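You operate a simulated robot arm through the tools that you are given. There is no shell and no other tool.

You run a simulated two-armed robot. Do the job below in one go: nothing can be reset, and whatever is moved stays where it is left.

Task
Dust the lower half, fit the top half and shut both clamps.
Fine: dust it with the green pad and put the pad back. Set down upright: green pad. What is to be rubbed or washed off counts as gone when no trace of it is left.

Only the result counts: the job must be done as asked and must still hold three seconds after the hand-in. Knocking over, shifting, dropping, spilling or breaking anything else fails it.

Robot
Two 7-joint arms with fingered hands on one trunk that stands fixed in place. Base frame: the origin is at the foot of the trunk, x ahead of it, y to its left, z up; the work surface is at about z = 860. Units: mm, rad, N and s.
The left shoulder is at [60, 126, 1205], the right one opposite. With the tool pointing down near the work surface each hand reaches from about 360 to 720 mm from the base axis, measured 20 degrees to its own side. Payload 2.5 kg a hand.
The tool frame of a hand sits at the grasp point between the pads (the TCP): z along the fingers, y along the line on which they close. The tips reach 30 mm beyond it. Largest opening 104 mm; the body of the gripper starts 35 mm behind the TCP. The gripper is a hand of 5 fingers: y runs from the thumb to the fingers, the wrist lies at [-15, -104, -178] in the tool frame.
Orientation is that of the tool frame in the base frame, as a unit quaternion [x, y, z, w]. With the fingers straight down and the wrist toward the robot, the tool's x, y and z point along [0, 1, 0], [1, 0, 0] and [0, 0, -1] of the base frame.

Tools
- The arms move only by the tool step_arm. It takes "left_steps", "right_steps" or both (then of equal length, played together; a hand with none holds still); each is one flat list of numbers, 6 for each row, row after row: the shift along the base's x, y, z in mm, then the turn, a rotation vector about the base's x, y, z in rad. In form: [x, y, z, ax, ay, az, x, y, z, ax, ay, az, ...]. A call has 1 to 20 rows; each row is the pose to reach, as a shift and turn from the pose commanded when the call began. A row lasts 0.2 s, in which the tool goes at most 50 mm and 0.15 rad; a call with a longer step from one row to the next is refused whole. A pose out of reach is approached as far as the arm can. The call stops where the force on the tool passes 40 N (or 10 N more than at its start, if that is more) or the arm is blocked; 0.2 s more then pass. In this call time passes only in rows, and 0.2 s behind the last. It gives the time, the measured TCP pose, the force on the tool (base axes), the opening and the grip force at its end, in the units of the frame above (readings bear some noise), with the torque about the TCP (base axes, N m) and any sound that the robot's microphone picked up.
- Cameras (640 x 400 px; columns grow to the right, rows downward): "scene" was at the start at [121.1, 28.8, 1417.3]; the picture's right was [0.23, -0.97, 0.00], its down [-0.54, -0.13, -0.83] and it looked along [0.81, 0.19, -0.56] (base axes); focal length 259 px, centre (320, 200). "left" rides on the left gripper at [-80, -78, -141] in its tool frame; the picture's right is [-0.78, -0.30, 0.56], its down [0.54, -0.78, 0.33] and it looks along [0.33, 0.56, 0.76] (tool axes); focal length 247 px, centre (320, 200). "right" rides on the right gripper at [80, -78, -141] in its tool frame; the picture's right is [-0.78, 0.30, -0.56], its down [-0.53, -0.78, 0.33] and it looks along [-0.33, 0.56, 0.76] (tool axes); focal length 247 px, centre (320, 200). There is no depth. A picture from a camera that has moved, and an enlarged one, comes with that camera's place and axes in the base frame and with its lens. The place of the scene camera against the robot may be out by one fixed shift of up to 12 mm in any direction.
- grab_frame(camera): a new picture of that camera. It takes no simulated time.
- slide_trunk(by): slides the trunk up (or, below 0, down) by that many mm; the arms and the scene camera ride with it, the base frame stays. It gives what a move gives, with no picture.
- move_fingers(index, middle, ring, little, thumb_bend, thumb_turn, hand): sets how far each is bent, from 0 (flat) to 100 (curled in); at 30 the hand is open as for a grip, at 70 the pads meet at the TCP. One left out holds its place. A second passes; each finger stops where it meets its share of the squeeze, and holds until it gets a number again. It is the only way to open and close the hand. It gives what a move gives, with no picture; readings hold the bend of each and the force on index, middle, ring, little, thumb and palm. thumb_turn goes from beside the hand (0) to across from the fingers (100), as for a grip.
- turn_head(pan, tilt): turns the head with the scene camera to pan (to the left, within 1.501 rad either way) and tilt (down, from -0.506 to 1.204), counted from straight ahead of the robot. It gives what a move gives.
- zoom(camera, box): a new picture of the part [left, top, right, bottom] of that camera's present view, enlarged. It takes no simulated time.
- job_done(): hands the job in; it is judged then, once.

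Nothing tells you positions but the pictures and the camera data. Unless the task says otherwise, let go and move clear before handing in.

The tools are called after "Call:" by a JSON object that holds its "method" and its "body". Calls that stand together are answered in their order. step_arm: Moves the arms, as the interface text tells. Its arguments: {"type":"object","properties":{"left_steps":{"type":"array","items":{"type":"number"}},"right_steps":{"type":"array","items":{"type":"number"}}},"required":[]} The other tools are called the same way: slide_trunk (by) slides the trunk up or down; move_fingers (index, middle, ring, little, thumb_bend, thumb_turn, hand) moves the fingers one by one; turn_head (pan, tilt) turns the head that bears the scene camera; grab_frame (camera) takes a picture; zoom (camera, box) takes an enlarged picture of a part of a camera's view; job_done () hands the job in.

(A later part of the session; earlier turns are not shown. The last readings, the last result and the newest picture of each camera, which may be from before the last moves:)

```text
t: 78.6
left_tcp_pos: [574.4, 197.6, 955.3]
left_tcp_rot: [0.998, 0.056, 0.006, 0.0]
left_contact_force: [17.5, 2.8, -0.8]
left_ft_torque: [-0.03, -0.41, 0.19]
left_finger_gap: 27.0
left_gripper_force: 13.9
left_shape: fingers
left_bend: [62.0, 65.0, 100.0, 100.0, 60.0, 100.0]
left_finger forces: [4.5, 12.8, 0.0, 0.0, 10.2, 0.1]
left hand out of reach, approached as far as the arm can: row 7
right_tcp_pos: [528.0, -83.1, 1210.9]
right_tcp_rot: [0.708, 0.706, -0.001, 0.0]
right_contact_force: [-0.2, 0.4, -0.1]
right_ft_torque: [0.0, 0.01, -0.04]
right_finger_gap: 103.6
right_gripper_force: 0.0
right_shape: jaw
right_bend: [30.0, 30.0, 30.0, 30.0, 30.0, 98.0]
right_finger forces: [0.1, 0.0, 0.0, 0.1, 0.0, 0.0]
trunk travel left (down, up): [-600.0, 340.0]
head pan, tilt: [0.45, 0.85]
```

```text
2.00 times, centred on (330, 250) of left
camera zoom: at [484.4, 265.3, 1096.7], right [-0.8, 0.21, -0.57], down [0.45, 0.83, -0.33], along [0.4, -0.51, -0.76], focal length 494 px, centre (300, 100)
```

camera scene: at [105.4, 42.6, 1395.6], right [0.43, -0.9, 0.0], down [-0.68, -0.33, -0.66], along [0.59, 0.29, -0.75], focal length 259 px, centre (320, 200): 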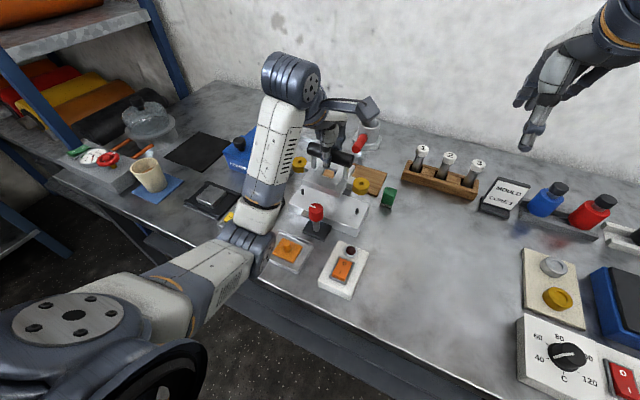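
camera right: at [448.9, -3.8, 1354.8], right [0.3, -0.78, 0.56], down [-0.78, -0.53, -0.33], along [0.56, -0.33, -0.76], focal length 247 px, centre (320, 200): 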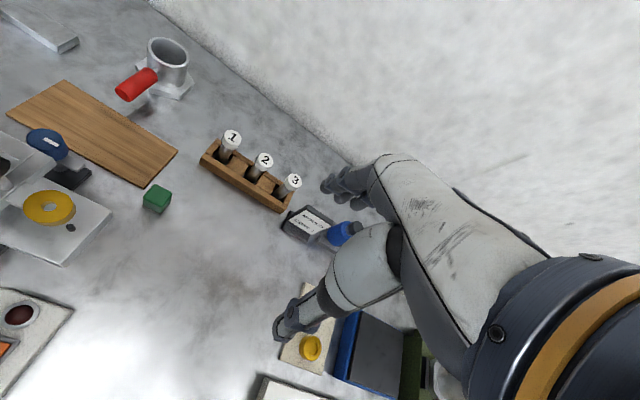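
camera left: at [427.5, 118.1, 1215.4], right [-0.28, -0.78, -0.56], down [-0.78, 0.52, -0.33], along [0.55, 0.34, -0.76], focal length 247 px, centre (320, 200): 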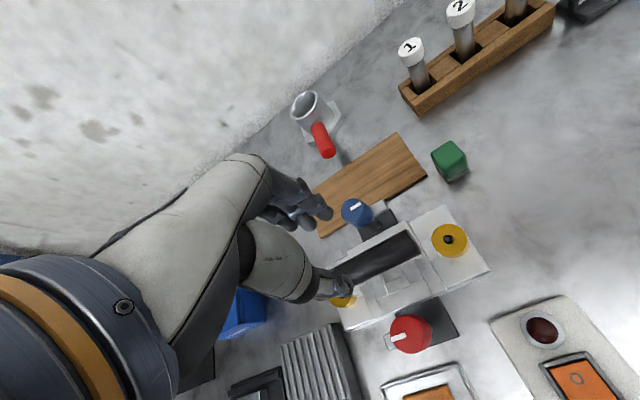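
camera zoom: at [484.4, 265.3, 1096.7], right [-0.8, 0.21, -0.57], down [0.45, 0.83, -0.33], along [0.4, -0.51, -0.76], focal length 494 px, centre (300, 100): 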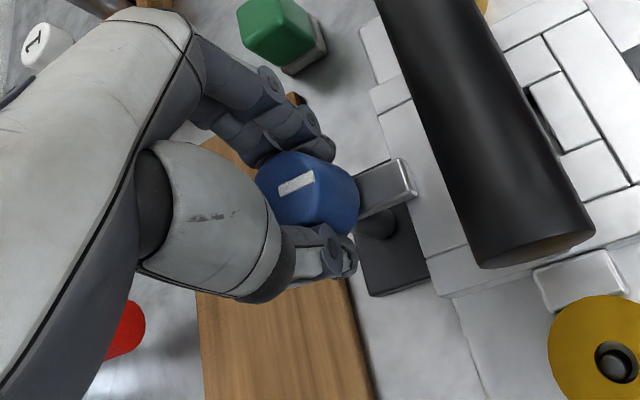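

The blue bar now lies over the frame's edge (about 90°). The arm reached its wrist limit, so I'll release and inspect.

Call:
{"method": "move_fingers", "body": {"hand": "left", "index": 50, "middle": 50, "thumb_bend": 50}}

Call:
{"method": "zoom", "body": {"camera": "right", "box": [0, 80, 140, 240]}}

Call:
{"method": "zoom", "body": {"camera": "left", "box": [230, 150, 430, 350]}}

```text
t: 79.6
left_tcp_pos: [568.8, 196.8, 954.7]
left_tcp_rot: [0.998, 0.055, 0.0, 0.0]
left_contact_force: [-0.3, -0.1, -0.7]
left_ft_torque: [-0.02, 0.02, 0.01]
left_finger_gap: 51.4
left_gripper_force: 0.0
left_shape: fingers
left_bend: [50.0, 50.0, 100.0, 100.0, 50.0, 100.0]
left_finger forces: [0.1, 0.1, 0.0, 0.1, 0.0, 0.0]
right_tcp_pos: [525.5, -83.7, 1213.7]
right_tcp_rot: [0.707, 0.707, 0.001, 0.0]
right_contact_force: [-0.8, 0.3, 0.5]
right_ft_torque: [0.01, 0.0, 0.02]
right_finger_gap: 103.7
right_gripper_force: 0.1
right_shape: jaw
right_bend: [30.0, 30.0, 30.0, 30.0, 30.0, 98.0]
right_finger forces: [0.0, 0.0, 0.0, 0.0, 0.0, 0.0]
trunk travel left (down, up): [-600.0, 340.0]
head pan, tilt: [0.45, 0.85]
```

```text
2.50 times, centred on (70, 160) of right
camera zoom: at [448.6, -4.0, 1354.9], right [0.3, -0.78, 0.56], down [-0.78, -0.53, -0.33], along [0.56, -0.33, -0.76], focal length 617 px, centre (945, 300)
```

zoom: 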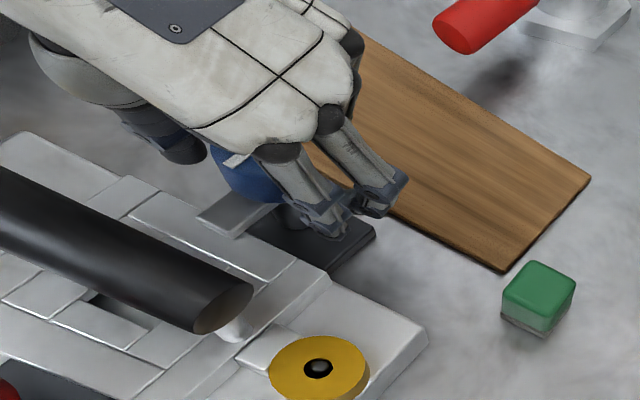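

```text
2.00 times, centred on (330, 250) of left
camera zoom: at [481.4, 265.0, 1096.5], right [-0.8, 0.21, -0.56], down [0.45, 0.83, -0.33], along [0.39, -0.52, -0.76], focal length 494 px, centre (300, 100)
```

zoom: 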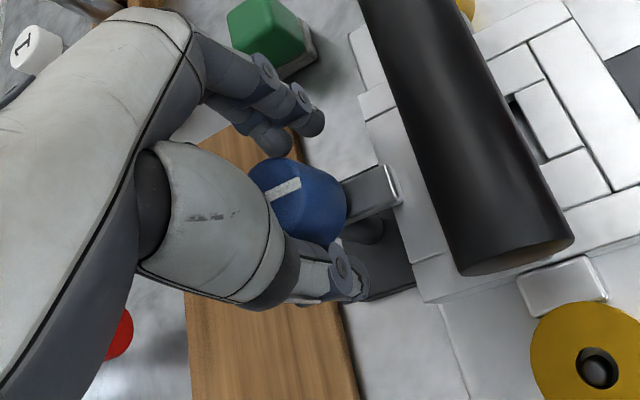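

Call:
{"method": "step_arm", "body": {"left_steps": [0, 0, 15, 0, 0, 0, 0, 0, 40, 0, 0, 0.05, 0, 0, 70, 0, 0, 0.15, -5, 0, 100, 0, 0, 0.3]}}

Call:
{"method": "grab_frame", "body": {"camera": "left"}}

Call:
{"method": "zoom", "body": {"camera": "scene", "box": [290, 130, 380, 220]}}

Call:
{"method": "zoom", "body": {"camera": "right", "box": [0, 100, 120, 230]}}

```text
t: 80.6
left_tcp_pos: [603.5, 205.8, 1059.1]
left_tcp_rot: [0.979, 0.206, 0.0, 0.0]
left_contact_force: [0.8, -0.7, 0.2]
left_ft_torque: [-0.01, -0.01, -0.01]
left_finger_gap: 51.4
left_gripper_force: 0.1
left_shape: fingers
left_bend: [50.0, 50.0, 100.0, 100.0, 50.0, 100.0]
left_finger forces: [0.0, 0.0, 0.0, 0.1, 0.0, 0.1]
left hand out of reach, approached as far as the arm can: row 2, 3, 4
right_tcp_pos: [526.1, -83.2, 1213.4]
right_tcp_rot: [0.707, 0.707, 0.0, 0.0]
right_contact_force: [0.0, -0.4, -0.3]
right_ft_torque: [0.01, 0.01, 0.01]
right_finger_gap: 103.8
right_gripper_force: 0.2
right_shape: jaw
right_bend: [30.0, 30.0, 30.0, 30.0, 30.0, 98.0]
right_finger forces: [0.1, 0.1, 0.0, 0.0, 0.0, 0.0]
trunk travel left (down, up): [-600.0, 340.0]
head pan, tilt: [0.45, 0.85]
```

```text
taken
camera left: at [498.5, 245.3, 1200.0], right [-0.83, -0.04, -0.56], down [0.18, 0.93, -0.33], along [0.53, -0.38, -0.76], focal length 247 px, centre (320, 200)
```

left: 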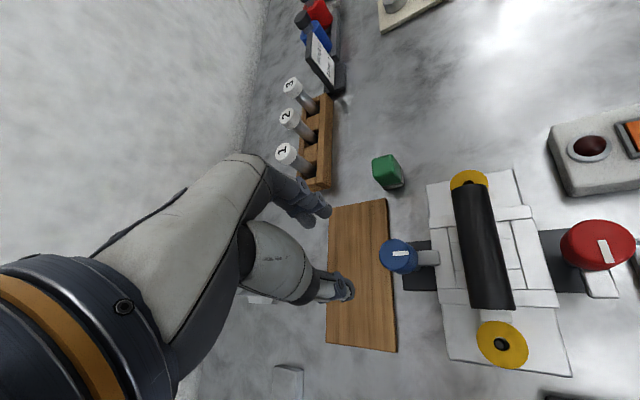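

```text
4.44 times, centred on (335, 175) of scene
camera zoom: at [104.9, 42.3, 1395.6], right [0.43, -0.9, 0.0], down [-0.68, -0.33, -0.66], along [0.59, 0.29, -0.75], focal length 1153 px, centre (253, 311)
```

zoom: 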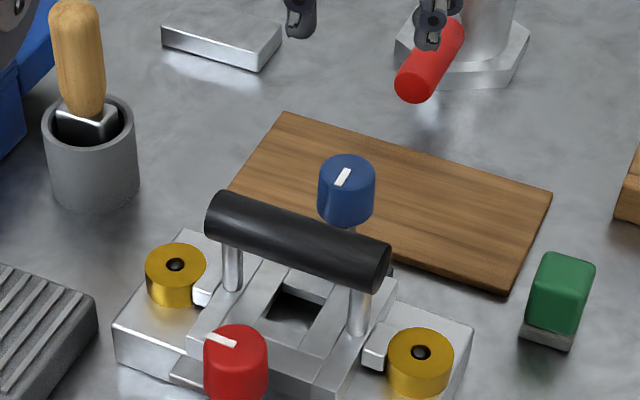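

```text
3.08 times, centred on (60, 165) of right
camera zoom: at [448.5, -4.1, 1354.9], right [0.3, -0.78, 0.56], down [-0.78, -0.53, -0.33], along [0.56, -0.33, -0.76], focal length 760 px, centre (1120, 308)
```

zoom: 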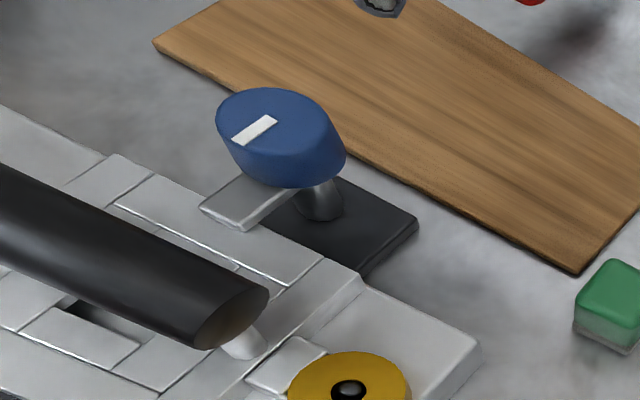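

The blue bar is over the frame. I'll zoom to check its angle, then handle the red clamp.

Call:
{"method": "zoom", "body": {"camera": "left", "box": [370, 180, 470, 320]}}

Call:
{"method": "zoom", "body": {"camera": "left", "box": [420, 160, 640, 380]}}

Call:
{"method": "zoom", "body": {"camera": "scene", "box": [325, 155, 365, 195]}}

```text
2.86 times, centred on (420, 250) of left
camera zoom: at [498.5, 245.3, 1200.0], right [-0.83, -0.04, -0.56], down [0.18, 0.93, -0.33], along [0.53, -0.38, -0.76], focal length 706 px, centre (34, 57)
```

zoom: 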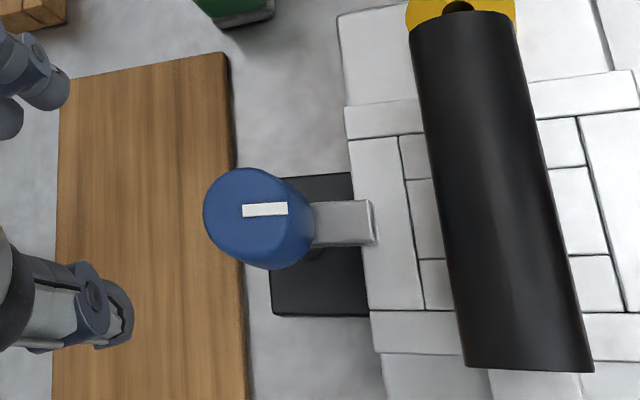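

```text
1.82 times, centred on (530, 270) of left
camera zoom: at [498.5, 245.3, 1200.0], right [-0.83, -0.04, -0.56], down [0.18, 0.93, -0.33], along [0.53, -0.38, -0.76], focal length 449 px, centre (-62, 73)
```

zoom: 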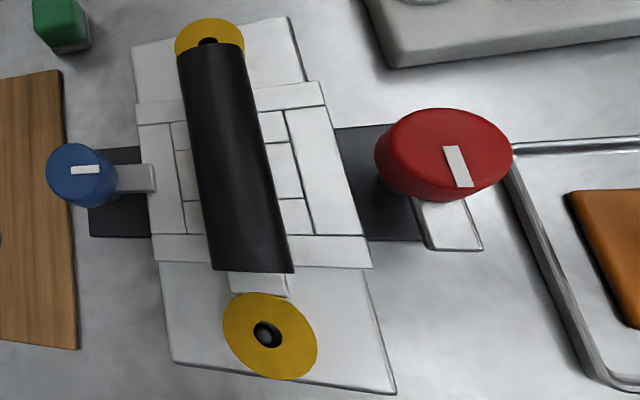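

```text
10.00 times, centred on (345, 175) of scene
camera zoom: at [104.9, 42.3, 1395.6], right [0.43, -0.9, 0.0], down [-0.68, -0.33, -0.66], along [0.59, 0.29, -0.75], focal length 2593 px, centre (70, 450)
```

zoom: 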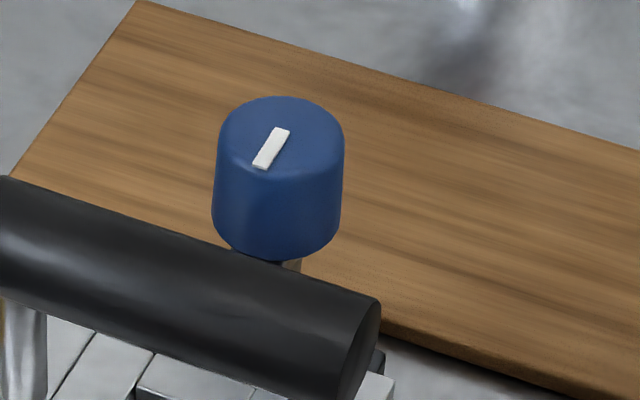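

Blue bar is square over the frame edge: shut. Now to the red clamp, with its knob near (434, 200). I'll swing the hand back and over to it at a safe height.

Call:
{"method": "step_arm", "body": {"left_steps": [-10, 0, 20, 0, 0, 0.126, -24, 0, 20, 0, 0, 0.252, -38, 0, 20, 0, 0, 0.378, -52, 0, 20, 0, 0, 0.504, -66, 0, 20, 0, 0, 0.63, -80, 0.5, 20, 0, 0, 0.756, -94, 0.8, 20, 0, 0, 0.882, -108, 1, 20, 0, 0, 1.008, -122, 1.5, 20, 0, 0, 1.134, -138.7, 1.9, 20, 0, 0, 1.26]}}

Call:
{"method": "grab_frame", "body": {"camera": "left"}}

Call:
{"method": "grab_frame", "body": {"camera": "scene"}}

```text
t: 82.8
left_tcp_pos: [682.8, 233.7, 1126.0]
left_tcp_rot: [0.67, 0.742, -0.001, -0.001]
left_contact_force: [0.3, -0.4, -0.6]
left_ft_torque: [-0.02, -0.01, 0.02]
left_finger_gap: 51.8
left_gripper_force: 0.0
left_shape: fingers
left_bend: [50.0, 50.0, 100.0, 100.0, 50.0, 100.0]
left_finger forces: [0.1, 0.0, 0.0, 0.1, 0.0, 0.0]
left hand out of reach, approached as far as the arm can: row 1, 2, 3, 4, 5, 6, 7, 8, 9, 10
right_tcp_pos: [526.4, -83.6, 1213.0]
right_tcp_rot: [0.708, 0.706, -0.001, 0.0]
right_contact_force: [0.8, -0.2, 0.4]
right_ft_torque: [-0.01, -0.02, 0.02]
right_finger_gap: 103.8
right_gripper_force: 0.0
right_shape: jaw
right_bend: [30.0, 30.0, 30.0, 30.0, 30.0, 98.0]
right_finger forces: [0.1, 0.0, 0.0, 0.0, 0.0, 0.0]
trunk travel left (down, up): [-600.0, 340.0]
head pan, tilt: [0.45, 0.85]
```

```text
taken
camera left: at [614.6, 146.6, 1267.8], right [-0.22, -0.8, -0.56], down [-0.83, 0.45, -0.33], along [0.52, 0.39, -0.76], focal length 247 px, centre (320, 200)
```

left: 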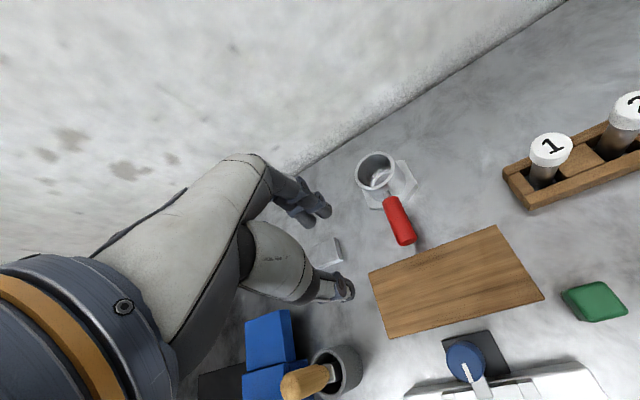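

```text
taken
camera scene: at [105.2, 42.4, 1395.6], right [0.43, -0.9, 0.0], down [-0.68, -0.33, -0.66], along [0.59, 0.29, -0.75], focal length 259 px, centre (320, 200)
```

scene: 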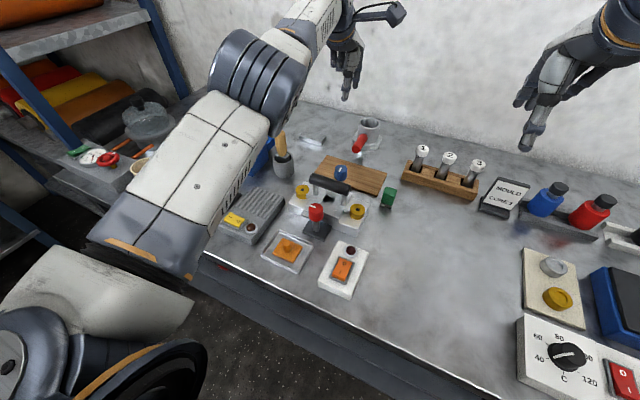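

The left arm took a stretched posture and drifted far forward of what I commanded. Nothing was touched. I'll hold the same target for a few rows to see if the arm converges back.

Call:
{"method": "step_arm", "body": {"left_steps": [0, 0, 0, 0, 0, 0, 0, 0, 0, 0, 0, 0, 0, 0, 0, 0, 0, 0]}}

Call:
{"method": "grab_frame", "body": {"camera": "scene"}}

```text
t: 83.6
left_tcp_pos: [682.5, 234.6, 1127.3]
left_tcp_rot: [0.672, 0.741, -0.001, -0.001]
left_contact_force: [0.3, -0.1, 0.2]
left_ft_torque: [-0.03, 0.0, 0.01]
left_finger_gap: 51.8
left_gripper_force: 0.0
left_shape: fingers
left_bend: [50.0, 50.0, 100.0, 100.0, 50.0, 100.0]
left_finger forces: [0.1, 0.0, 0.1, 0.0, 0.0, 0.1]
right_tcp_pos: [525.4, -83.6, 1213.2]
right_tcp_rot: [0.707, 0.707, -0.001, 0.0]
right_contact_force: [-0.6, -1.3, -0.4]
right_ft_torque: [0.0, 0.02, 0.04]
right_finger_gap: 103.7
right_gripper_force: 0.2
right_shape: jaw
right_bend: [30.0, 30.0, 30.0, 30.0, 30.0, 98.0]
right_finger forces: [0.0, 0.0, 0.0, 0.0, 0.0, 0.0]
trunk travel left (down, up): [-600.0, 340.0]
head pan, tilt: [0.45, 0.85]
```

```text
taken
camera scene: at [105.2, 42.4, 1395.6], right [0.43, -0.9, 0.0], down [-0.68, -0.33, -0.66], along [0.59, 0.29, -0.75], focal length 259 px, centre (320, 200)
```

scene: 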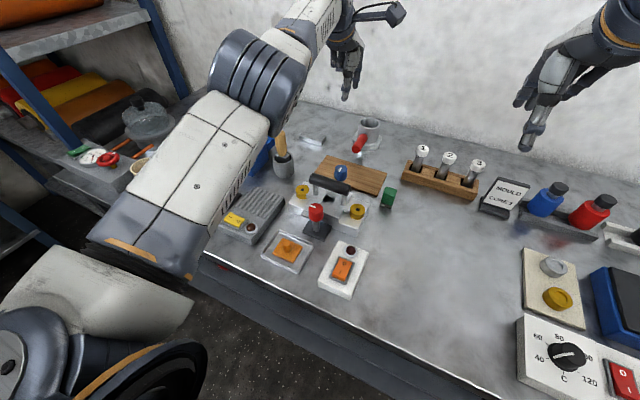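

Call:
{"method": "step_arm", "body": {"left_steps": [-15, 0, 0, 0, 0, 0, -30, 0, 0, 0, 0, 0]}}

```text
t: 84.2
left_tcp_pos: [682.8, 235.0, 1126.9]
left_tcp_rot: [0.672, 0.741, 0.0, -0.001]
left_contact_force: [0.7, 0.1, 0.4]
left_ft_torque: [0.01, 0.0, 0.0]
left_finger_gap: 51.9
left_gripper_force: 0.0
left_shape: fingers
left_bend: [50.0, 50.0, 100.0, 100.0, 50.0, 100.0]
left_finger forces: [0.1, 0.0, 0.0, 0.1, 0.0, 0.0]
left hand out of reach, approached as far as the arm can: row 1, 2
right_tcp_pos: [526.9, -83.4, 1212.4]
right_tcp_rot: [0.707, 0.707, 0.0, -0.001]
right_contact_force: [-0.3, -0.5, 1.5]
right_ft_torque: [0.03, -0.01, 0.04]
right_finger_gap: 103.6
right_gripper_force: 0.1
right_shape: jaw
right_bend: [30.0, 30.0, 30.0, 30.0, 30.0, 98.0]
right_finger forces: [0.1, 0.1, 0.0, 0.0, 0.1, 0.0]
trunk travel left (down, up): [-600.0, 340.0]
head pan, tilt: [0.45, 0.85]
```

The arm is stuck against a joint limit in that direction. I'll probe other small motions to find the way out, starting with straight down a little (plenty of clearance here).

Call:
{"method": "step_arm", "body": {"left_steps": [0, 0, -15, 0, 0, 0, 0, 0, -30, 0, 0, 0]}}

Call:
{"method": "step_arm", "body": {"left_steps": [0, 20, 0, 0, 0, 0, 0, 40, 0, 0, 0, 0]}}

```text
t: 84.8
left_tcp_pos: [687.7, 235.7, 1097.0]
left_tcp_rot: [0.671, 0.741, -0.002, -0.001]
left_contact_force: [0.5, 0.2, 0.5]
left_ft_torque: [-0.02, 0.01, 0.02]
left_finger_gap: 51.7
left_gripper_force: 0.0
left_shape: fingers
left_bend: [50.0, 50.0, 100.0, 100.0, 50.0, 100.0]
left_finger forces: [0.0, 0.1, 0.0, 0.1, 0.1, 0.0]
left hand out of reach, approached as far as the arm can: row 1, 2
right_tcp_pos: [525.3, -83.6, 1212.5]
right_tcp_rot: [0.707, 0.707, 0.0, 0.0]
right_contact_force: [-0.8, -1.2, 0.0]
right_ft_torque: [0.04, 0.01, -0.02]
right_finger_gap: 103.7
right_gripper_force: 0.1
right_shape: jaw
right_bend: [30.0, 30.0, 30.0, 30.0, 30.0, 98.0]
right_finger forces: [0.0, 0.0, 0.1, 0.0, 0.0, 0.0]
trunk travel left (down, up): [-600.0, 340.0]
head pan, tilt: [0.45, 0.85]
```

```text
t: 85.4
left_tcp_pos: [683.9, 273.7, 1094.8]
left_tcp_rot: [0.671, 0.741, 0.001, 0.0]
left_contact_force: [-0.2, -0.6, -0.3]
left_ft_torque: [-0.04, 0.01, -0.03]
left_finger_gap: 51.7
left_gripper_force: 0.1
left_shape: fingers
left_bend: [50.0, 50.0, 100.0, 100.0, 50.0, 100.0]
left_finger forces: [0.1, 0.0, 0.0, 0.1, 0.1, 0.0]
left hand out of reach, approached as far as the arm can: row 2
right_tcp_pos: [526.6, -84.9, 1212.9]
right_tcp_rot: [0.707, 0.707, 0.0, 0.0]
right_contact_force: [0.4, 0.3, 0.1]
right_ft_torque: [-0.02, 0.02, 0.01]
right_finger_gap: 103.8
right_gripper_force: 0.1
right_shape: jaw
right_bend: [30.0, 30.0, 30.0, 30.0, 30.0, 98.0]
right_finger forces: [0.0, 0.1, 0.0, 0.0, 0.0, 0.0]
trunk travel left (down, up): [-600.0, 340.0]
head pan, tilt: [0.45, 0.85]
```

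Call:
{"method": "step_arm", "body": {"left_steps": [0, 0, 25, 0, 0, 0, 0, 0, 50, 0, 0, 0]}}

Call:
{"method": "step_arm", "body": {"left_steps": [-20, 0, 0, 0, 0, 0, -40, 0, 0, 0, 0, 0]}}

Call:
{"method": "grab_frame", "body": {"camera": "scene"}}

```text
t: 86.0
left_tcp_pos: [674.6, 270.9, 1145.0]
left_tcp_rot: [0.671, 0.741, 0.0, 0.0]
left_contact_force: [-0.2, 0.4, 0.2]
left_ft_torque: [-0.01, -0.03, 0.03]
left_finger_gap: 51.8
left_gripper_force: 0.1
left_shape: fingers
left_bend: [50.0, 50.0, 100.0, 100.0, 50.0, 100.0]
left_finger forces: [0.0, 0.0, 0.1, 0.0, 0.1, 0.1]
left hand out of reach, approached as far as the arm can: row 1, 2
right_tcp_pos: [526.0, -85.2, 1211.5]
right_tcp_rot: [0.707, 0.707, 0.0, 0.0]
right_contact_force: [0.9, -0.6, 0.0]
right_ft_torque: [-0.02, 0.0, -0.02]
right_finger_gap: 103.5
right_gripper_force: 0.0
right_shape: jaw
right_bend: [30.0, 30.0, 30.0, 30.0, 30.0, 98.0]
right_finger forces: [0.1, 0.1, 0.0, 0.1, 0.0, 0.1]
trunk travel left (down, up): [-600.0, 340.0]
head pan, tilt: [0.45, 0.85]
```

```text
t: 86.6
left_tcp_pos: [672.9, 276.1, 1151.7]
left_tcp_rot: [0.671, 0.742, -0.001, -0.001]
left_contact_force: [0.4, -0.2, -0.2]
left_ft_torque: [0.0, -0.02, 0.03]
left_finger_gap: 52.0
left_gripper_force: 0.1
left_shape: fingers
left_bend: [50.0, 50.0, 100.0, 100.0, 50.0, 100.0]
left_finger forces: [0.0, 0.0, 0.0, 0.1, 0.0, 0.1]
left hand out of reach, approached as far as the arm can: row 1, 2
right_tcp_pos: [526.0, -83.6, 1212.7]
right_tcp_rot: [0.707, 0.707, 0.001, 0.0]
right_contact_force: [0.7, -0.5, -0.8]
right_ft_torque: [0.01, -0.01, 0.02]
right_finger_gap: 103.5
right_gripper_force: 0.0
right_shape: jaw
right_bend: [30.0, 30.0, 30.0, 30.0, 30.0, 98.0]
right_finger forces: [0.0, 0.0, 0.0, 0.0, 0.0, 0.0]
trunk travel left (down, up): [-600.0, 340.0]
head pan, tilt: [0.45, 0.85]
```

```text
taken
camera scene: at [105.0, 42.5, 1395.6], right [0.43, -0.9, 0.0], down [-0.68, -0.33, -0.66], along [0.59, 0.29, -0.75], focal length 259 px, centre (320, 200)
```

scene: 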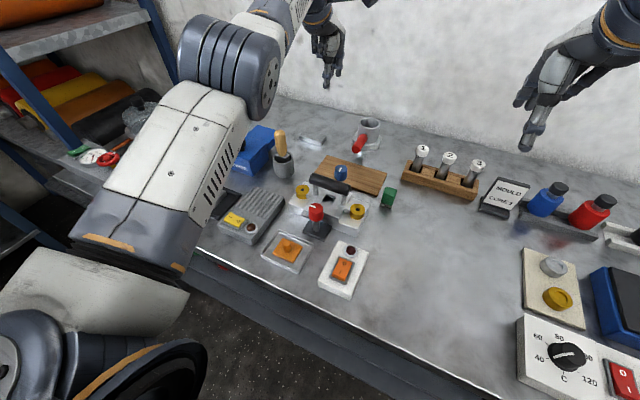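

The elbow is out to the left in this posture, so the wrist is limiting. I'll try turning the hand back clockwise while retracting.

Call:
{"method": "step_arm", "body": {"left_steps": [-10, 0, 0, 0, 0, -0.15, -20, 0, 0, 0, 0, -0.3, -35, 0, 0, 0, 0, -0.45, -50, 0, 0, 0, 0, -0.6, -65, 0, 0, 0, 0, -0.75, -80, 0, 0, 0, 0, -0.9]}}

Call:
{"method": "grab_frame", "body": {"camera": "scene"}}

```text
t: 88.0
left_tcp_pos: [602.3, 283.2, 1154.3]
left_tcp_rot: [0.928, 0.373, -0.001, 0.0]
left_contact_force: [0.4, 0.2, -1.7]
left_ft_torque: [-0.02, 0.04, 0.02]
left_finger_gap: 51.6
left_gripper_force: 0.0
left_shape: fingers
left_bend: [50.0, 50.0, 100.0, 100.0, 50.0, 100.0]
left_finger forces: [0.0, 0.0, 0.0, 0.0, 0.1, 0.0]
left hand out of reach, approached as far as the arm can: row 1, 2, 3, 4, 5, 6
right_tcp_pos: [525.2, -84.0, 1211.8]
right_tcp_rot: [0.707, 0.707, 0.001, 0.0]
right_contact_force: [-0.3, 1.4, -0.5]
right_ft_torque: [0.0, 0.03, -0.02]
right_finger_gap: 103.6
right_gripper_force: 0.2
right_shape: jaw
right_bend: [30.0, 30.0, 30.0, 30.0, 30.0, 98.0]
right_finger forces: [0.0, 0.0, 0.1, 0.0, 0.1, 0.0]
trunk travel left (down, up): [-600.0, 340.0]
head pan, tilt: [0.45, 0.85]
```

```text
taken
camera scene: at [105.1, 42.5, 1395.6], right [0.43, -0.9, 0.0], down [-0.68, -0.33, -0.66], along [0.59, 0.29, -0.75], focal length 259 px, centre (320, 200)
```

scene: 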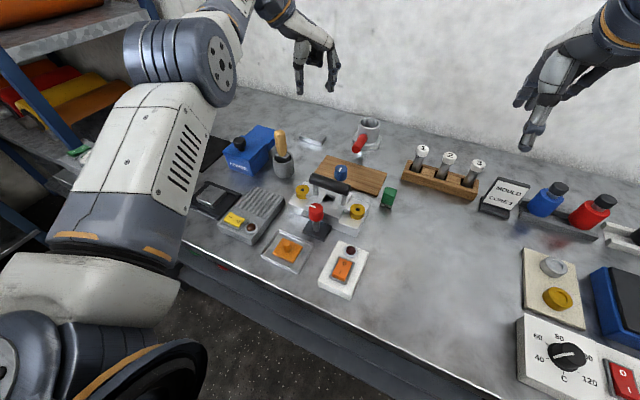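

Call:
{"method": "step_arm", "body": {"left_steps": [0, 0, -20, 0, 0, 0, 0, 0, -40, 0, 0, 0, 0, 0, -60, 0, 0, 0]}}

Call:
{"method": "step_arm", "body": {"left_steps": [-10, 0, 0, 0, 0, 0, -20, 0, 0, 0, 0, 0]}}

```text
t: 88.8
left_tcp_pos: [613.4, 286.3, 1093.6]
left_tcp_rot: [0.927, 0.376, -0.001, 0.0]
left_contact_force: [-0.9, 0.1, -0.7]
left_ft_torque: [-0.01, 0.01, 0.0]
left_finger_gap: 51.9
left_gripper_force: 0.1
left_shape: fingers
left_bend: [50.0, 50.0, 100.0, 100.0, 50.0, 100.0]
left_finger forces: [0.0, 0.0, 0.0, 0.0, 0.1, 0.0]
left hand out of reach, approached as far as the arm can: row 1, 2, 3
right_tcp_pos: [526.7, -83.7, 1211.9]
right_tcp_rot: [0.706, 0.708, 0.0, 0.0]
right_contact_force: [-0.4, 1.0, 0.5]
right_ft_torque: [0.0, 0.01, -0.02]
right_finger_gap: 103.6
right_gripper_force: 0.0
right_shape: jaw
right_bend: [30.0, 30.0, 30.0, 30.0, 30.0, 98.0]
right_finger forces: [0.0, 0.0, 0.1, 0.1, 0.0, 0.1]
trunk travel left (down, up): [-600.0, 340.0]
head pan, tilt: [0.45, 0.85]
```

```text
t: 89.4
left_tcp_pos: [612.9, 289.4, 1096.5]
left_tcp_rot: [0.927, 0.375, -0.001, 0.0]
left_contact_force: [0.3, -0.2, -0.7]
left_ft_torque: [0.0, -0.03, 0.0]
left_finger_gap: 51.6
left_gripper_force: 0.0
left_shape: fingers
left_bend: [50.0, 50.0, 100.0, 100.0, 50.0, 100.0]
left_finger forces: [0.0, 0.0, 0.0, 0.0, 0.0, 0.1]
left hand out of reach, approached as far as the arm can: row 1, 2
right_tcp_pos: [525.9, -83.7, 1212.3]
right_tcp_rot: [0.707, 0.707, 0.0, 0.0]
right_contact_force: [-0.4, 0.5, -0.3]
right_ft_torque: [0.01, 0.0, -0.05]
right_finger_gap: 103.3
right_gripper_force: 0.1
right_shape: jaw
right_bend: [30.0, 30.0, 30.0, 30.0, 30.0, 98.0]
right_finger forces: [0.2, 0.0, 0.0, 0.0, 0.0, 0.1]
trunk travel left (down, up): [-600.0, 340.0]
head pan, tilt: [0.45, 0.85]
```

Call:
{"method": "step_arm", "body": {"left_steps": [0, 20, 20, 0, 0, 0, 0, 40, 40, 0, 0, 0, 0, 60, 60, 0, 0, 0, -20, 80, 80, 0, 0, 0, -40, 100, 100, 0, 0, 0]}}

Call:
{"method": "grab_frame", "body": {"camera": "scene"}}

```text
t: 90.6
left_tcp_pos: [547.3, 372.4, 1175.4]
left_tcp_rot: [0.926, 0.376, 0.0, 0.0]
left_contact_force: [-0.6, -0.5, -0.4]
left_ft_torque: [0.01, -0.02, 0.0]
left_finger_gap: 52.0
left_gripper_force: 0.1
left_shape: fingers
left_bend: [50.0, 50.0, 100.0, 100.0, 50.0, 100.0]
left_finger forces: [0.0, 0.0, 0.0, 0.0, 0.1, 0.1]
left hand out of reach, approached as far as the arm can: row 1, 2, 3, 4, 5
right_tcp_pos: [525.9, -84.1, 1212.6]
right_tcp_rot: [0.707, 0.707, 0.0, 0.0]
right_contact_force: [0.3, -0.4, -1.0]
right_ft_torque: [0.02, 0.0, 0.01]
right_finger_gap: 103.7
right_gripper_force: 0.0
right_shape: jaw
right_bend: [30.0, 30.0, 30.0, 30.0, 30.0, 98.0]
right_finger forces: [0.1, 0.0, 0.0, 0.0, 0.0, 0.0]
trunk travel left (down, up): [-600.0, 340.0]
head pan, tilt: [0.45, 0.85]
```

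```text
taken
camera scene: at [104.8, 42.9, 1395.6], right [0.43, -0.9, 0.0], down [-0.68, -0.33, -0.66], along [0.59, 0.29, -0.75], focal length 259 px, centre (320, 200)
```

scene: 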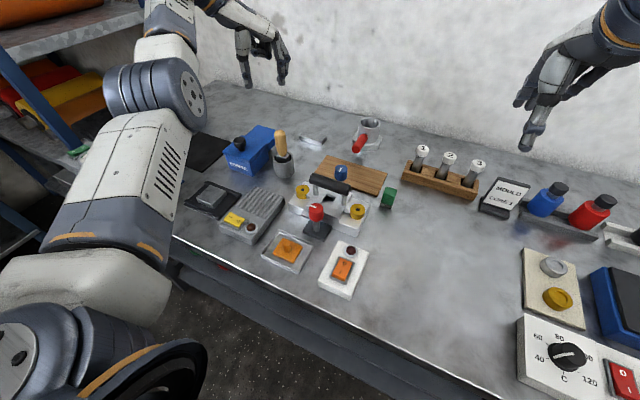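

The left arm stays in a stretched posture, so I'll park it there (it's clear of everything) and use the right hand for the red clamp. I'll check what each camera sees first.

Call:
{"method": "grab_frame", "body": {"camera": "left"}}

Call:
{"method": "grab_frame", "body": {"camera": "right"}}

Call:
{"method": "zoom", "body": {"camera": "scene", "box": [270, 145, 400, 265]}}

```text
taken
camera left: at [435.3, 372.1, 1315.9], right [-0.76, -0.33, -0.56], down [-0.16, 0.93, -0.33], along [0.63, -0.17, -0.76], focal length 247 px, centre (320, 200)
```

left: 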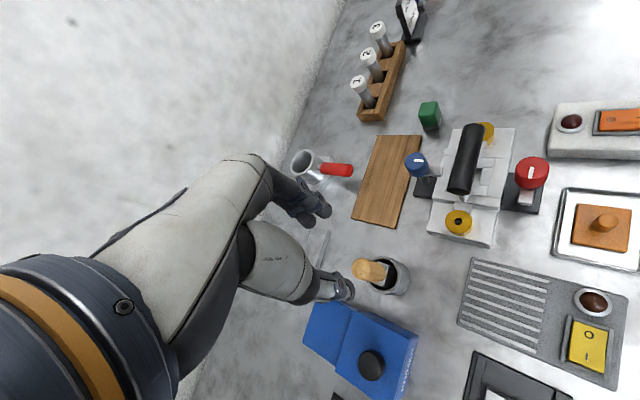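

```text
taken
camera right: at [448.3, -3.5, 1355.0], right [0.3, -0.78, 0.56], down [-0.78, -0.53, -0.33], along [0.56, -0.33, -0.76], focal length 247 px, centre (320, 200)
```

right: 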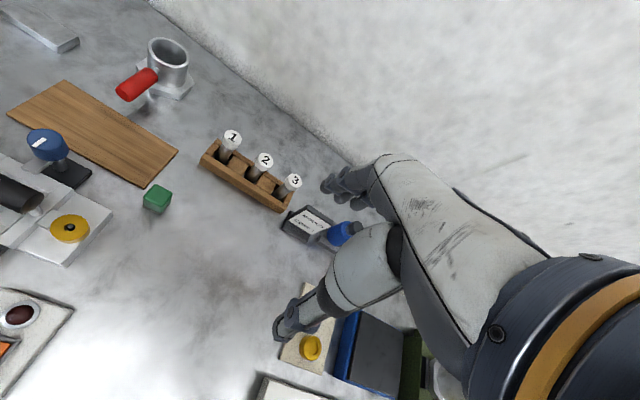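

```text
3.33 times, centred on (335, 205) of scene
camera zoom: at [104.8, 42.9, 1395.6], right [0.43, -0.9, 0.0], down [-0.68, -0.33, -0.66], along [0.59, 0.29, -0.75], focal length 864 px, centre (270, 183)
```

zoom: 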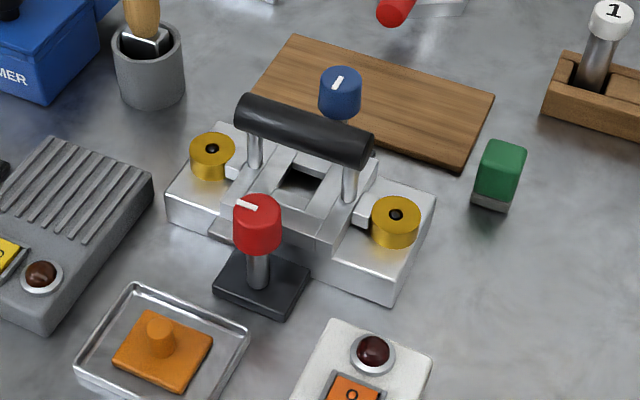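

The parked left camera gives a fine overview of the clamps. I'll zoom to measure the red knob.

Call:
{"method": "zoom", "body": {"camera": "left", "box": [395, 110, 565, 255]}}

Call:
{"method": "zoom", "body": {"camera": "left", "box": [495, 145, 565, 220]}}

```text
2.76 times, centred on (480, 182) of left
camera zoom: at [435.3, 372.1, 1315.9], right [-0.76, -0.33, -0.56], down [-0.16, 0.93, -0.33], along [0.63, -0.17, -0.76], focal length 681 px, centre (-121, 248)
```

zoom: 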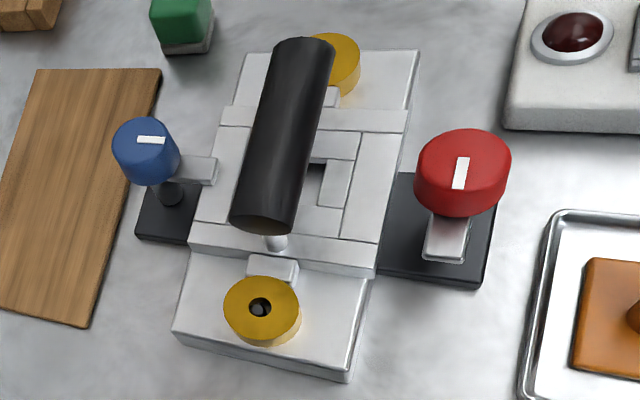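

```text
5.33 times, centred on (530, 182) of left
camera zoom: at [435.3, 372.1, 1315.9], right [-0.76, -0.33, -0.56], down [-0.16, 0.93, -0.33], along [0.63, -0.17, -0.76], focal length 1317 px, centre (-800, 293)
```

zoom: 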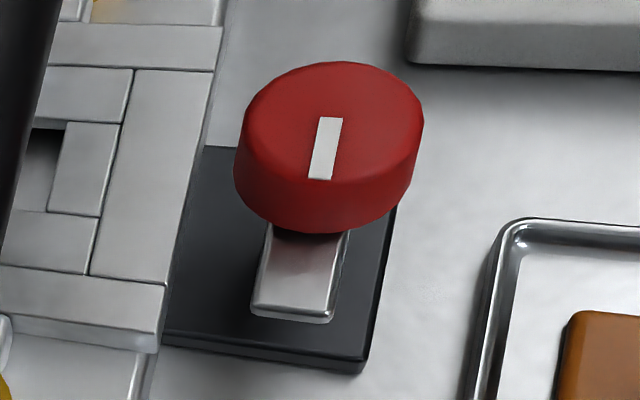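

Red knob is at about (434, 200). I'll bring the right hand over in two stages, turning it counter-clockwise on the way so there is a full 90° of clockwise travel available.

Call:
{"method": "step_arm", "body": {"right_steps": [-8, 24, -10, 0, 0, 0.13, -16, 48, -20, 0, 0, 0.26, -24, 72, -30, 0, 0, 0.39, -32, 96, -40, 0, 0, 0.52, -40, 120, -50, 0, 0, 0.65, -48, 144, -60, 0, 0, 0.78]}}

Call:
{"method": "grab_frame", "body": {"camera": "scene"}}

Call:
{"method": "grab_frame", "body": {"camera": "left"}}

```text
t: 92.0
left_tcp_pos: [547.7, 371.7, 1174.5]
left_tcp_rot: [0.927, 0.375, 0.001, 0.0]
left_contact_force: [-0.4, 0.3, -0.3]
left_ft_torque: [-0.01, 0.02, -0.01]
left_finger_gap: 51.7
left_gripper_force: 0.1
left_shape: fingers
left_bend: [50.0, 50.0, 100.0, 100.0, 50.0, 100.0]
left_finger forces: [0.0, 0.0, 0.1, 0.0, 0.0, 0.0]
right_tcp_pos: [475.5, 59.3, 1152.7]
right_tcp_rot: [0.385, 0.923, 0.0, 0.0]
right_contact_force: [-0.4, 0.0, 0.0]
right_ft_torque: [-0.01, 0.05, 0.0]
right_finger_gap: 104.0
right_gripper_force: 0.1
right_shape: jaw
right_bend: [30.0, 30.0, 30.0, 30.0, 30.0, 98.0]
right_finger forces: [0.0, 0.0, 0.0, 0.0, 0.0, 0.1]
trunk travel left (down, up): [-600.0, 340.0]
head pan, tilt: [0.45, 0.85]
```

```text
taken
camera scene: at [105.3, 42.6, 1395.6], right [0.43, -0.9, 0.0], down [-0.68, -0.33, -0.66], along [0.59, 0.29, -0.75], focal length 259 px, centre (320, 200)
```

scene: 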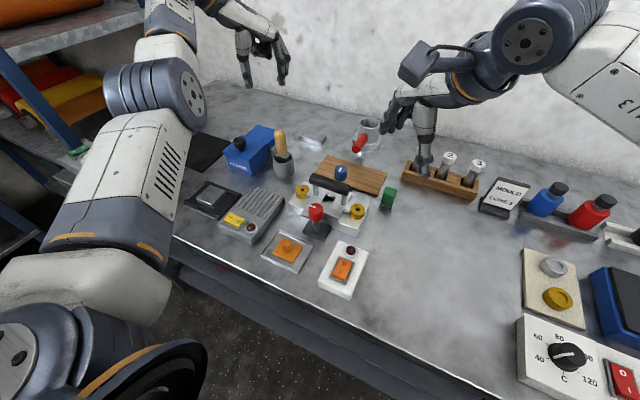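

```text
taken
camera left: at [436.1, 371.5, 1315.7], right [-0.76, -0.33, -0.56], down [-0.16, 0.93, -0.33], along [0.63, -0.17, -0.76], focal length 247 px, centre (320, 200)
```

left: 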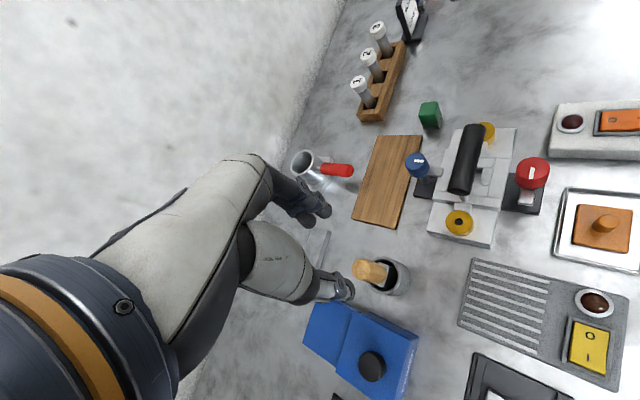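

Call:
{"method": "move_fingers", "body": {"hand": "right", "index": 50, "middle": 50, "ring": 100, "little": 100, "thumb_bend": 50, "thumb_turn": 100}}

Call:
{"method": "step_arm", "body": {"right_steps": [-6, 20, -12, 0, 0, 0.12, -12, 40, -24, 0, 0, 0.24, -18, 60, -36, 0, 0, 0.36, -24, 80, -48, 0, 0, 0.48, -30, 100, -60, 0, 0, 0.6, -37, 120, -72, 0, 0, 0.72, -43.5, 140.5, -85, 0, 0, 0.82]}}

Call:
{"method": "grab_frame", "body": {"camera": "right"}}

Call:
{"method": "zoom", "body": {"camera": "left", "box": [395, 80, 595, 255]}}

Call:
{"method": "zoom", "body": {"camera": "scene", "box": [260, 120, 400, 260]}}

```text
t: 93.0
left_tcp_pos: [546.3, 370.6, 1174.2]
left_tcp_rot: [0.927, 0.375, 0.0, 0.0]
left_contact_force: [-0.1, 0.0, 0.6]
left_ft_torque: [0.02, 0.0, 0.01]
left_finger_gap: 51.7
left_gripper_force: 0.0
left_shape: fingers
left_bend: [50.0, 50.0, 100.0, 100.0, 50.0, 100.0]
left_finger forces: [0.1, 0.1, 0.1, 0.1, 0.1, 0.0]
right_tcp_pos: [476.3, 60.4, 1150.8]
right_tcp_rot: [0.386, 0.923, 0.0, 0.001]
right_contact_force: [-0.9, 0.1, 0.2]
right_ft_torque: [0.0, 0.02, -0.03]
right_finger_gap: 52.4
right_gripper_force: 0.1
right_shape: fingers
right_bend: [50.0, 50.0, 100.0, 100.0, 50.0, 100.0]
right_finger forces: [0.0, 0.0, 0.0, 0.0, 0.1, 0.0]
trunk travel left (down, up): [-600.0, 340.0]
head pan, tilt: [0.45, 0.85]
```

```text
t: 94.6
left_tcp_pos: [548.8, 370.8, 1174.3]
left_tcp_rot: [0.927, 0.376, 0.001, 0.0]
left_contact_force: [0.4, -0.5, 0.1]
left_ft_torque: [0.0, -0.01, 0.0]
left_finger_gap: 51.8
left_gripper_force: 0.1
left_shape: fingers
left_bend: [50.0, 50.0, 100.0, 100.0, 50.0, 100.0]
left_finger forces: [0.0, 0.0, 0.0, 0.0, 0.0, 0.0]
right_tcp_pos: [414.3, 118.9, 1090.7]
right_tcp_rot: [0.17, 0.985, 0.0, 0.0]
right_contact_force: [0.1, -0.1, 0.6]
right_ft_torque: [-0.01, -0.02, -0.01]
right_finger_gap: 52.4
right_gripper_force: 0.1
right_shape: fingers
right_bend: [50.0, 50.0, 100.0, 100.0, 50.0, 100.0]
right_finger forces: [0.0, 0.0, 0.0, 0.1, 0.0, 0.0]
right hand out of reach, approached as far as the arm can: row 3, 4, 5, 6, 7
trunk travel left (down, up): [-600.0, 340.0]
head pan, tilt: [0.45, 0.85]
```

```text
taken
camera right: at [312.9, 72.7, 1233.4], right [0.83, 0.02, 0.56], down [0.24, -0.91, -0.33], along [0.5, 0.41, -0.76], focal length 247 px, centre (320, 200)
```

right: 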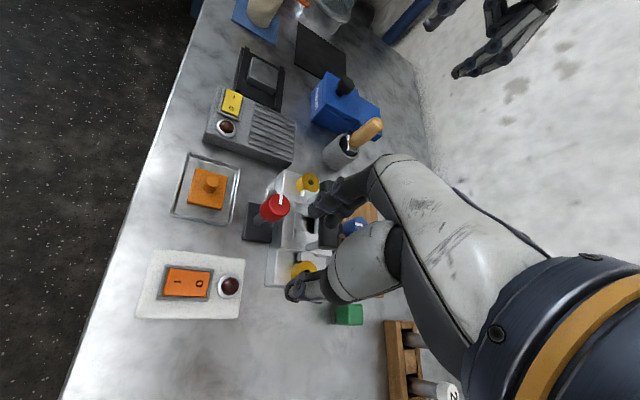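

```text
2.29 times, centred on (495, 168) of left
camera zoom: at [436.0, 371.2, 1315.8], right [-0.76, -0.33, -0.56], down [-0.16, 0.93, -0.33], along [0.63, -0.17, -0.76], focal length 564 px, centre (-80, 274)
```

zoom: 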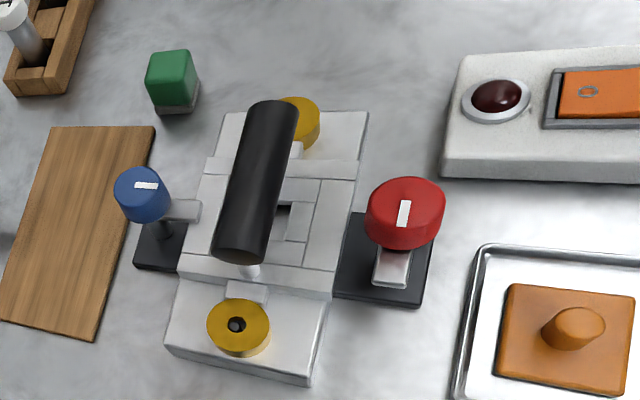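

```text
2.86 times, centred on (330, 190) of scene
camera zoom: at [105.2, 42.3, 1395.6], right [0.43, -0.9, 0.0], down [-0.68, -0.33, -0.66], along [0.59, 0.29, -0.75], focal length 741 px, centre (291, 229)
```

zoom: 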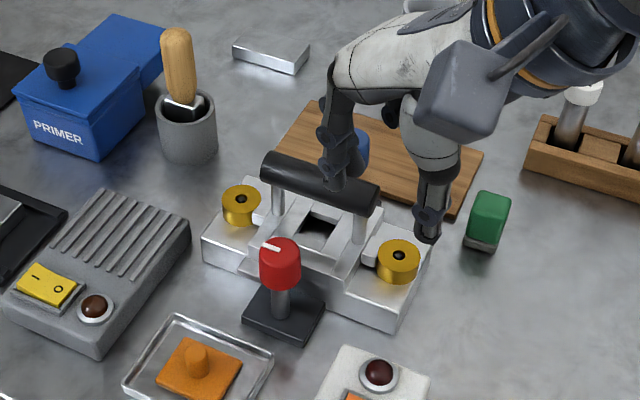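

The right arm can't reach that far across. I'll back it out right away before it gets awkward.

Call:
{"method": "step_arm", "body": {"right_steps": [10, -10, 10, 0, 0, -0.1, 20, -22, 20, 0, 0, -0.2, 35, -35, 35, 0, 0, -0.3, 50, -50, 50, 0, 0, -0.4, 62, -60, 60, 0, 0, -0.45]}}

Call:
{"method": "grab_frame", "body": {"camera": "scene"}}

```text
t: 95.8
left_tcp_pos: [548.4, 371.9, 1173.9]
left_tcp_rot: [0.927, 0.375, 0.0, -0.001]
left_contact_force: [-0.1, -0.3, 0.6]
left_ft_torque: [-0.01, 0.01, 0.02]
left_finger_gap: 51.5
left_gripper_force: 0.1
left_shape: fingers
left_bend: [50.0, 50.0, 100.0, 100.0, 50.0, 100.0]
left_finger forces: [0.0, 0.1, 0.1, 0.0, 0.1, 0.0]
right_tcp_pos: [475.8, 60.5, 1151.4]
right_tcp_rot: [0.387, 0.922, 0.0, 0.0]
right_contact_force: [0.0, 0.1, -0.7]
right_ft_torque: [0.0, 0.01, 0.05]
right_finger_gap: 52.1
right_gripper_force: 0.0
right_shape: fingers
right_bend: [50.0, 50.0, 100.0, 100.0, 50.0, 100.0]
right_finger forces: [0.1, 0.1, 0.0, 0.1, 0.0, 0.0]
trunk travel left (down, up): [-600.0, 340.0]
head pan, tilt: [0.45, 0.85]
```

```text
taken
camera scene: at [105.2, 42.4, 1395.6], right [0.43, -0.9, 0.0], down [-0.68, -0.33, -0.66], along [0.59, 0.29, -0.75], focal length 259 px, centre (320, 200)
```

scene: 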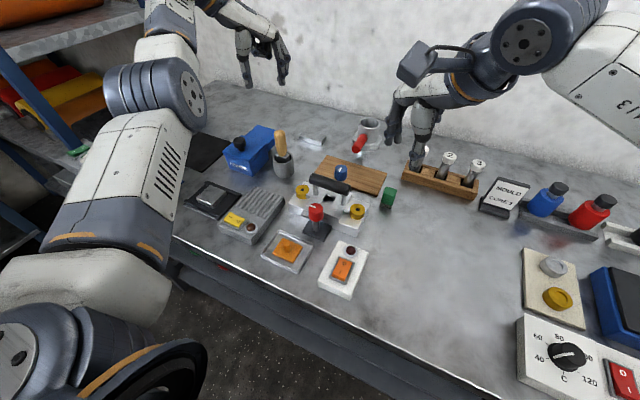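

The right arm is back in a normal posture. I'll try to free the left arm with an upward-and-inward move (its elbow seems to be at full stretch).

Call:
{"method": "step_arm", "body": {"left_steps": [-10, -5, 20, 0, 0, 0, -20, -10, 40, 0, 0, 0, -30, -15, 60, 0, 0, 0]}}

Call:
{"method": "step_arm", "body": {"left_steps": [10, -25, 0, 0, 0, 0, 10, -50, 0, 0, 0, 0, 10, -75, 0, 0, 0, 0]}}

```text
t: 96.6
left_tcp_pos: [518.6, 354.9, 1232.5]
left_tcp_rot: [0.927, 0.375, 0.0, 0.0]
left_contact_force: [-0.5, 1.2, 0.0]
left_ft_torque: [-0.02, -0.02, 0.0]
left_finger_gap: 51.8
left_gripper_force: 0.1
left_shape: fingers
left_bend: [50.0, 50.0, 100.0, 100.0, 50.0, 100.0]
left_finger forces: [0.0, 0.1, 0.0, 0.0, 0.0, 0.0]
right_tcp_pos: [474.5, 59.8, 1151.7]
right_tcp_rot: [0.386, 0.923, -0.001, -0.001]
right_contact_force: [-0.3, -0.5, -1.5]
right_ft_torque: [-0.02, -0.02, 0.0]
right_finger_gap: 52.4
right_gripper_force: 0.1
right_shape: fingers
right_bend: [50.0, 50.0, 100.0, 100.0, 50.0, 100.0]
right_finger forces: [0.0, 0.0, 0.0, 0.1, 0.0, 0.0]
trunk travel left (down, up): [-600.0, 340.0]
head pan, tilt: [0.45, 0.85]
```

```text
t: 97.4
left_tcp_pos: [530.0, 278.0, 1230.3]
left_tcp_rot: [0.927, 0.375, 0.0, 0.0]
left_contact_force: [-0.3, -1.8, -0.8]
left_ft_torque: [0.0, -0.02, 0.0]
left_finger_gap: 51.9
left_gripper_force: 0.0
left_shape: fingers
left_bend: [50.0, 50.0, 100.0, 100.0, 50.0, 100.0]
left_finger forces: [0.0, 0.1, 0.1, 0.0, 0.0, 0.0]
right_tcp_pos: [475.4, 60.5, 1151.7]
right_tcp_rot: [0.386, 0.923, 0.0, 0.0]
right_contact_force: [0.1, 0.6, -0.5]
right_ft_torque: [0.02, -0.01, 0.03]
right_finger_gap: 52.1
right_gripper_force: 0.1
right_shape: fingers
right_bend: [50.0, 50.0, 100.0, 100.0, 50.0, 100.0]
right_finger forces: [0.0, 0.1, 0.0, 0.1, 0.0, 0.0]
trunk travel left (down, up): [-600.0, 340.0]
head pan, tilt: [0.45, 0.85]
```

That freed it. I'll send the right hand back to its start and bring the left arm to its own starting pose, to restore a normal posture.

Call:
{"method": "step_arm", "body": {"left_steps": [-10, 8, 5, 0, 0, 0.08, -20, 16, 10, 0, 0, 0.16, -31, 23, 14, 0, 0, 0.24, -42, 29, 18, 0, 0, 0.32, -53, 36, 22, 0, 0, 0.4, -64, 43, 26, 0, 0, 0.48, -75, 50, 30, 0, 0, 0.56, -86, 57, 34, 0, 0, 0.64, -98, 64, 38, 0, 0, 0.72, -112, 69, 41, 0, 0, 0.806], "right_steps": [5, -14, 6, 0, 0, -0.078, 10, -28, 12, 0, 0, -0.156, 15, -43, 18, 0, 0, -0.234, 20, -58, 24, 0, 0, -0.312, 25, -72, 30, 0, 0, -0.39, 30, -86, 36, 0, 0, -0.468, 35, -100, 42, 0, 0, -0.546, 40, -115, 48, 0, 0, -0.624, 45, -130, 54, 0, 0, -0.702, 50, -144, 60, 0, 0, -0.78]}}

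Call:
{"method": "grab_frame", "body": {"camera": "scene"}}

```text
t: 99.6
left_tcp_pos: [418.9, 348.0, 1271.9]
left_tcp_rot: [0.705, 0.709, 0.0, 0.0]
left_contact_force: [1.0, -1.4, 0.2]
left_ft_torque: [-0.04, 0.01, -0.01]
left_finger_gap: 51.9
left_gripper_force: 0.1
left_shape: fingers
left_bend: [50.0, 50.0, 100.0, 100.0, 50.0, 100.0]
left_finger forces: [0.1, 0.0, 0.0, 0.0, 0.1, 0.2]
right_tcp_pos: [525.1, -83.7, 1213.7]
right_tcp_rot: [0.708, 0.706, 0.0, -0.001]
right_contact_force: [-0.1, -0.1, -0.3]
right_ft_torque: [-0.03, -0.01, -0.01]
right_finger_gap: 51.8
right_gripper_force: 0.0
right_shape: fingers
right_bend: [50.0, 50.0, 100.0, 100.0, 50.0, 100.0]
right_finger forces: [0.0, 0.1, 0.1, 0.0, 0.0, 0.1]
trunk travel left (down, up): [-600.0, 340.0]
head pan, tilt: [0.45, 0.85]
```

```text
taken
camera scene: at [104.9, 42.3, 1395.6], right [0.43, -0.9, 0.0], down [-0.68, -0.33, -0.66], along [0.59, 0.29, -0.75], focal length 259 px, centre (320, 200)
```

scene: 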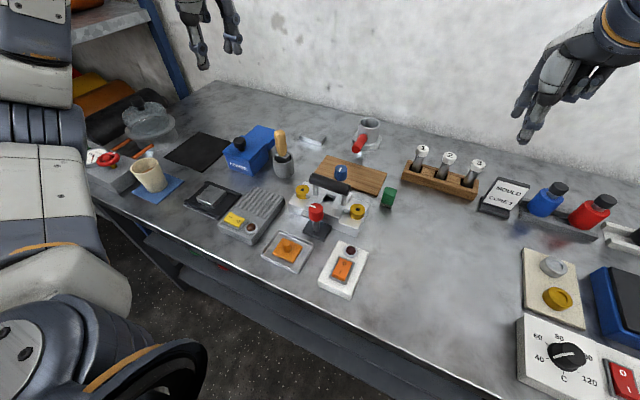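

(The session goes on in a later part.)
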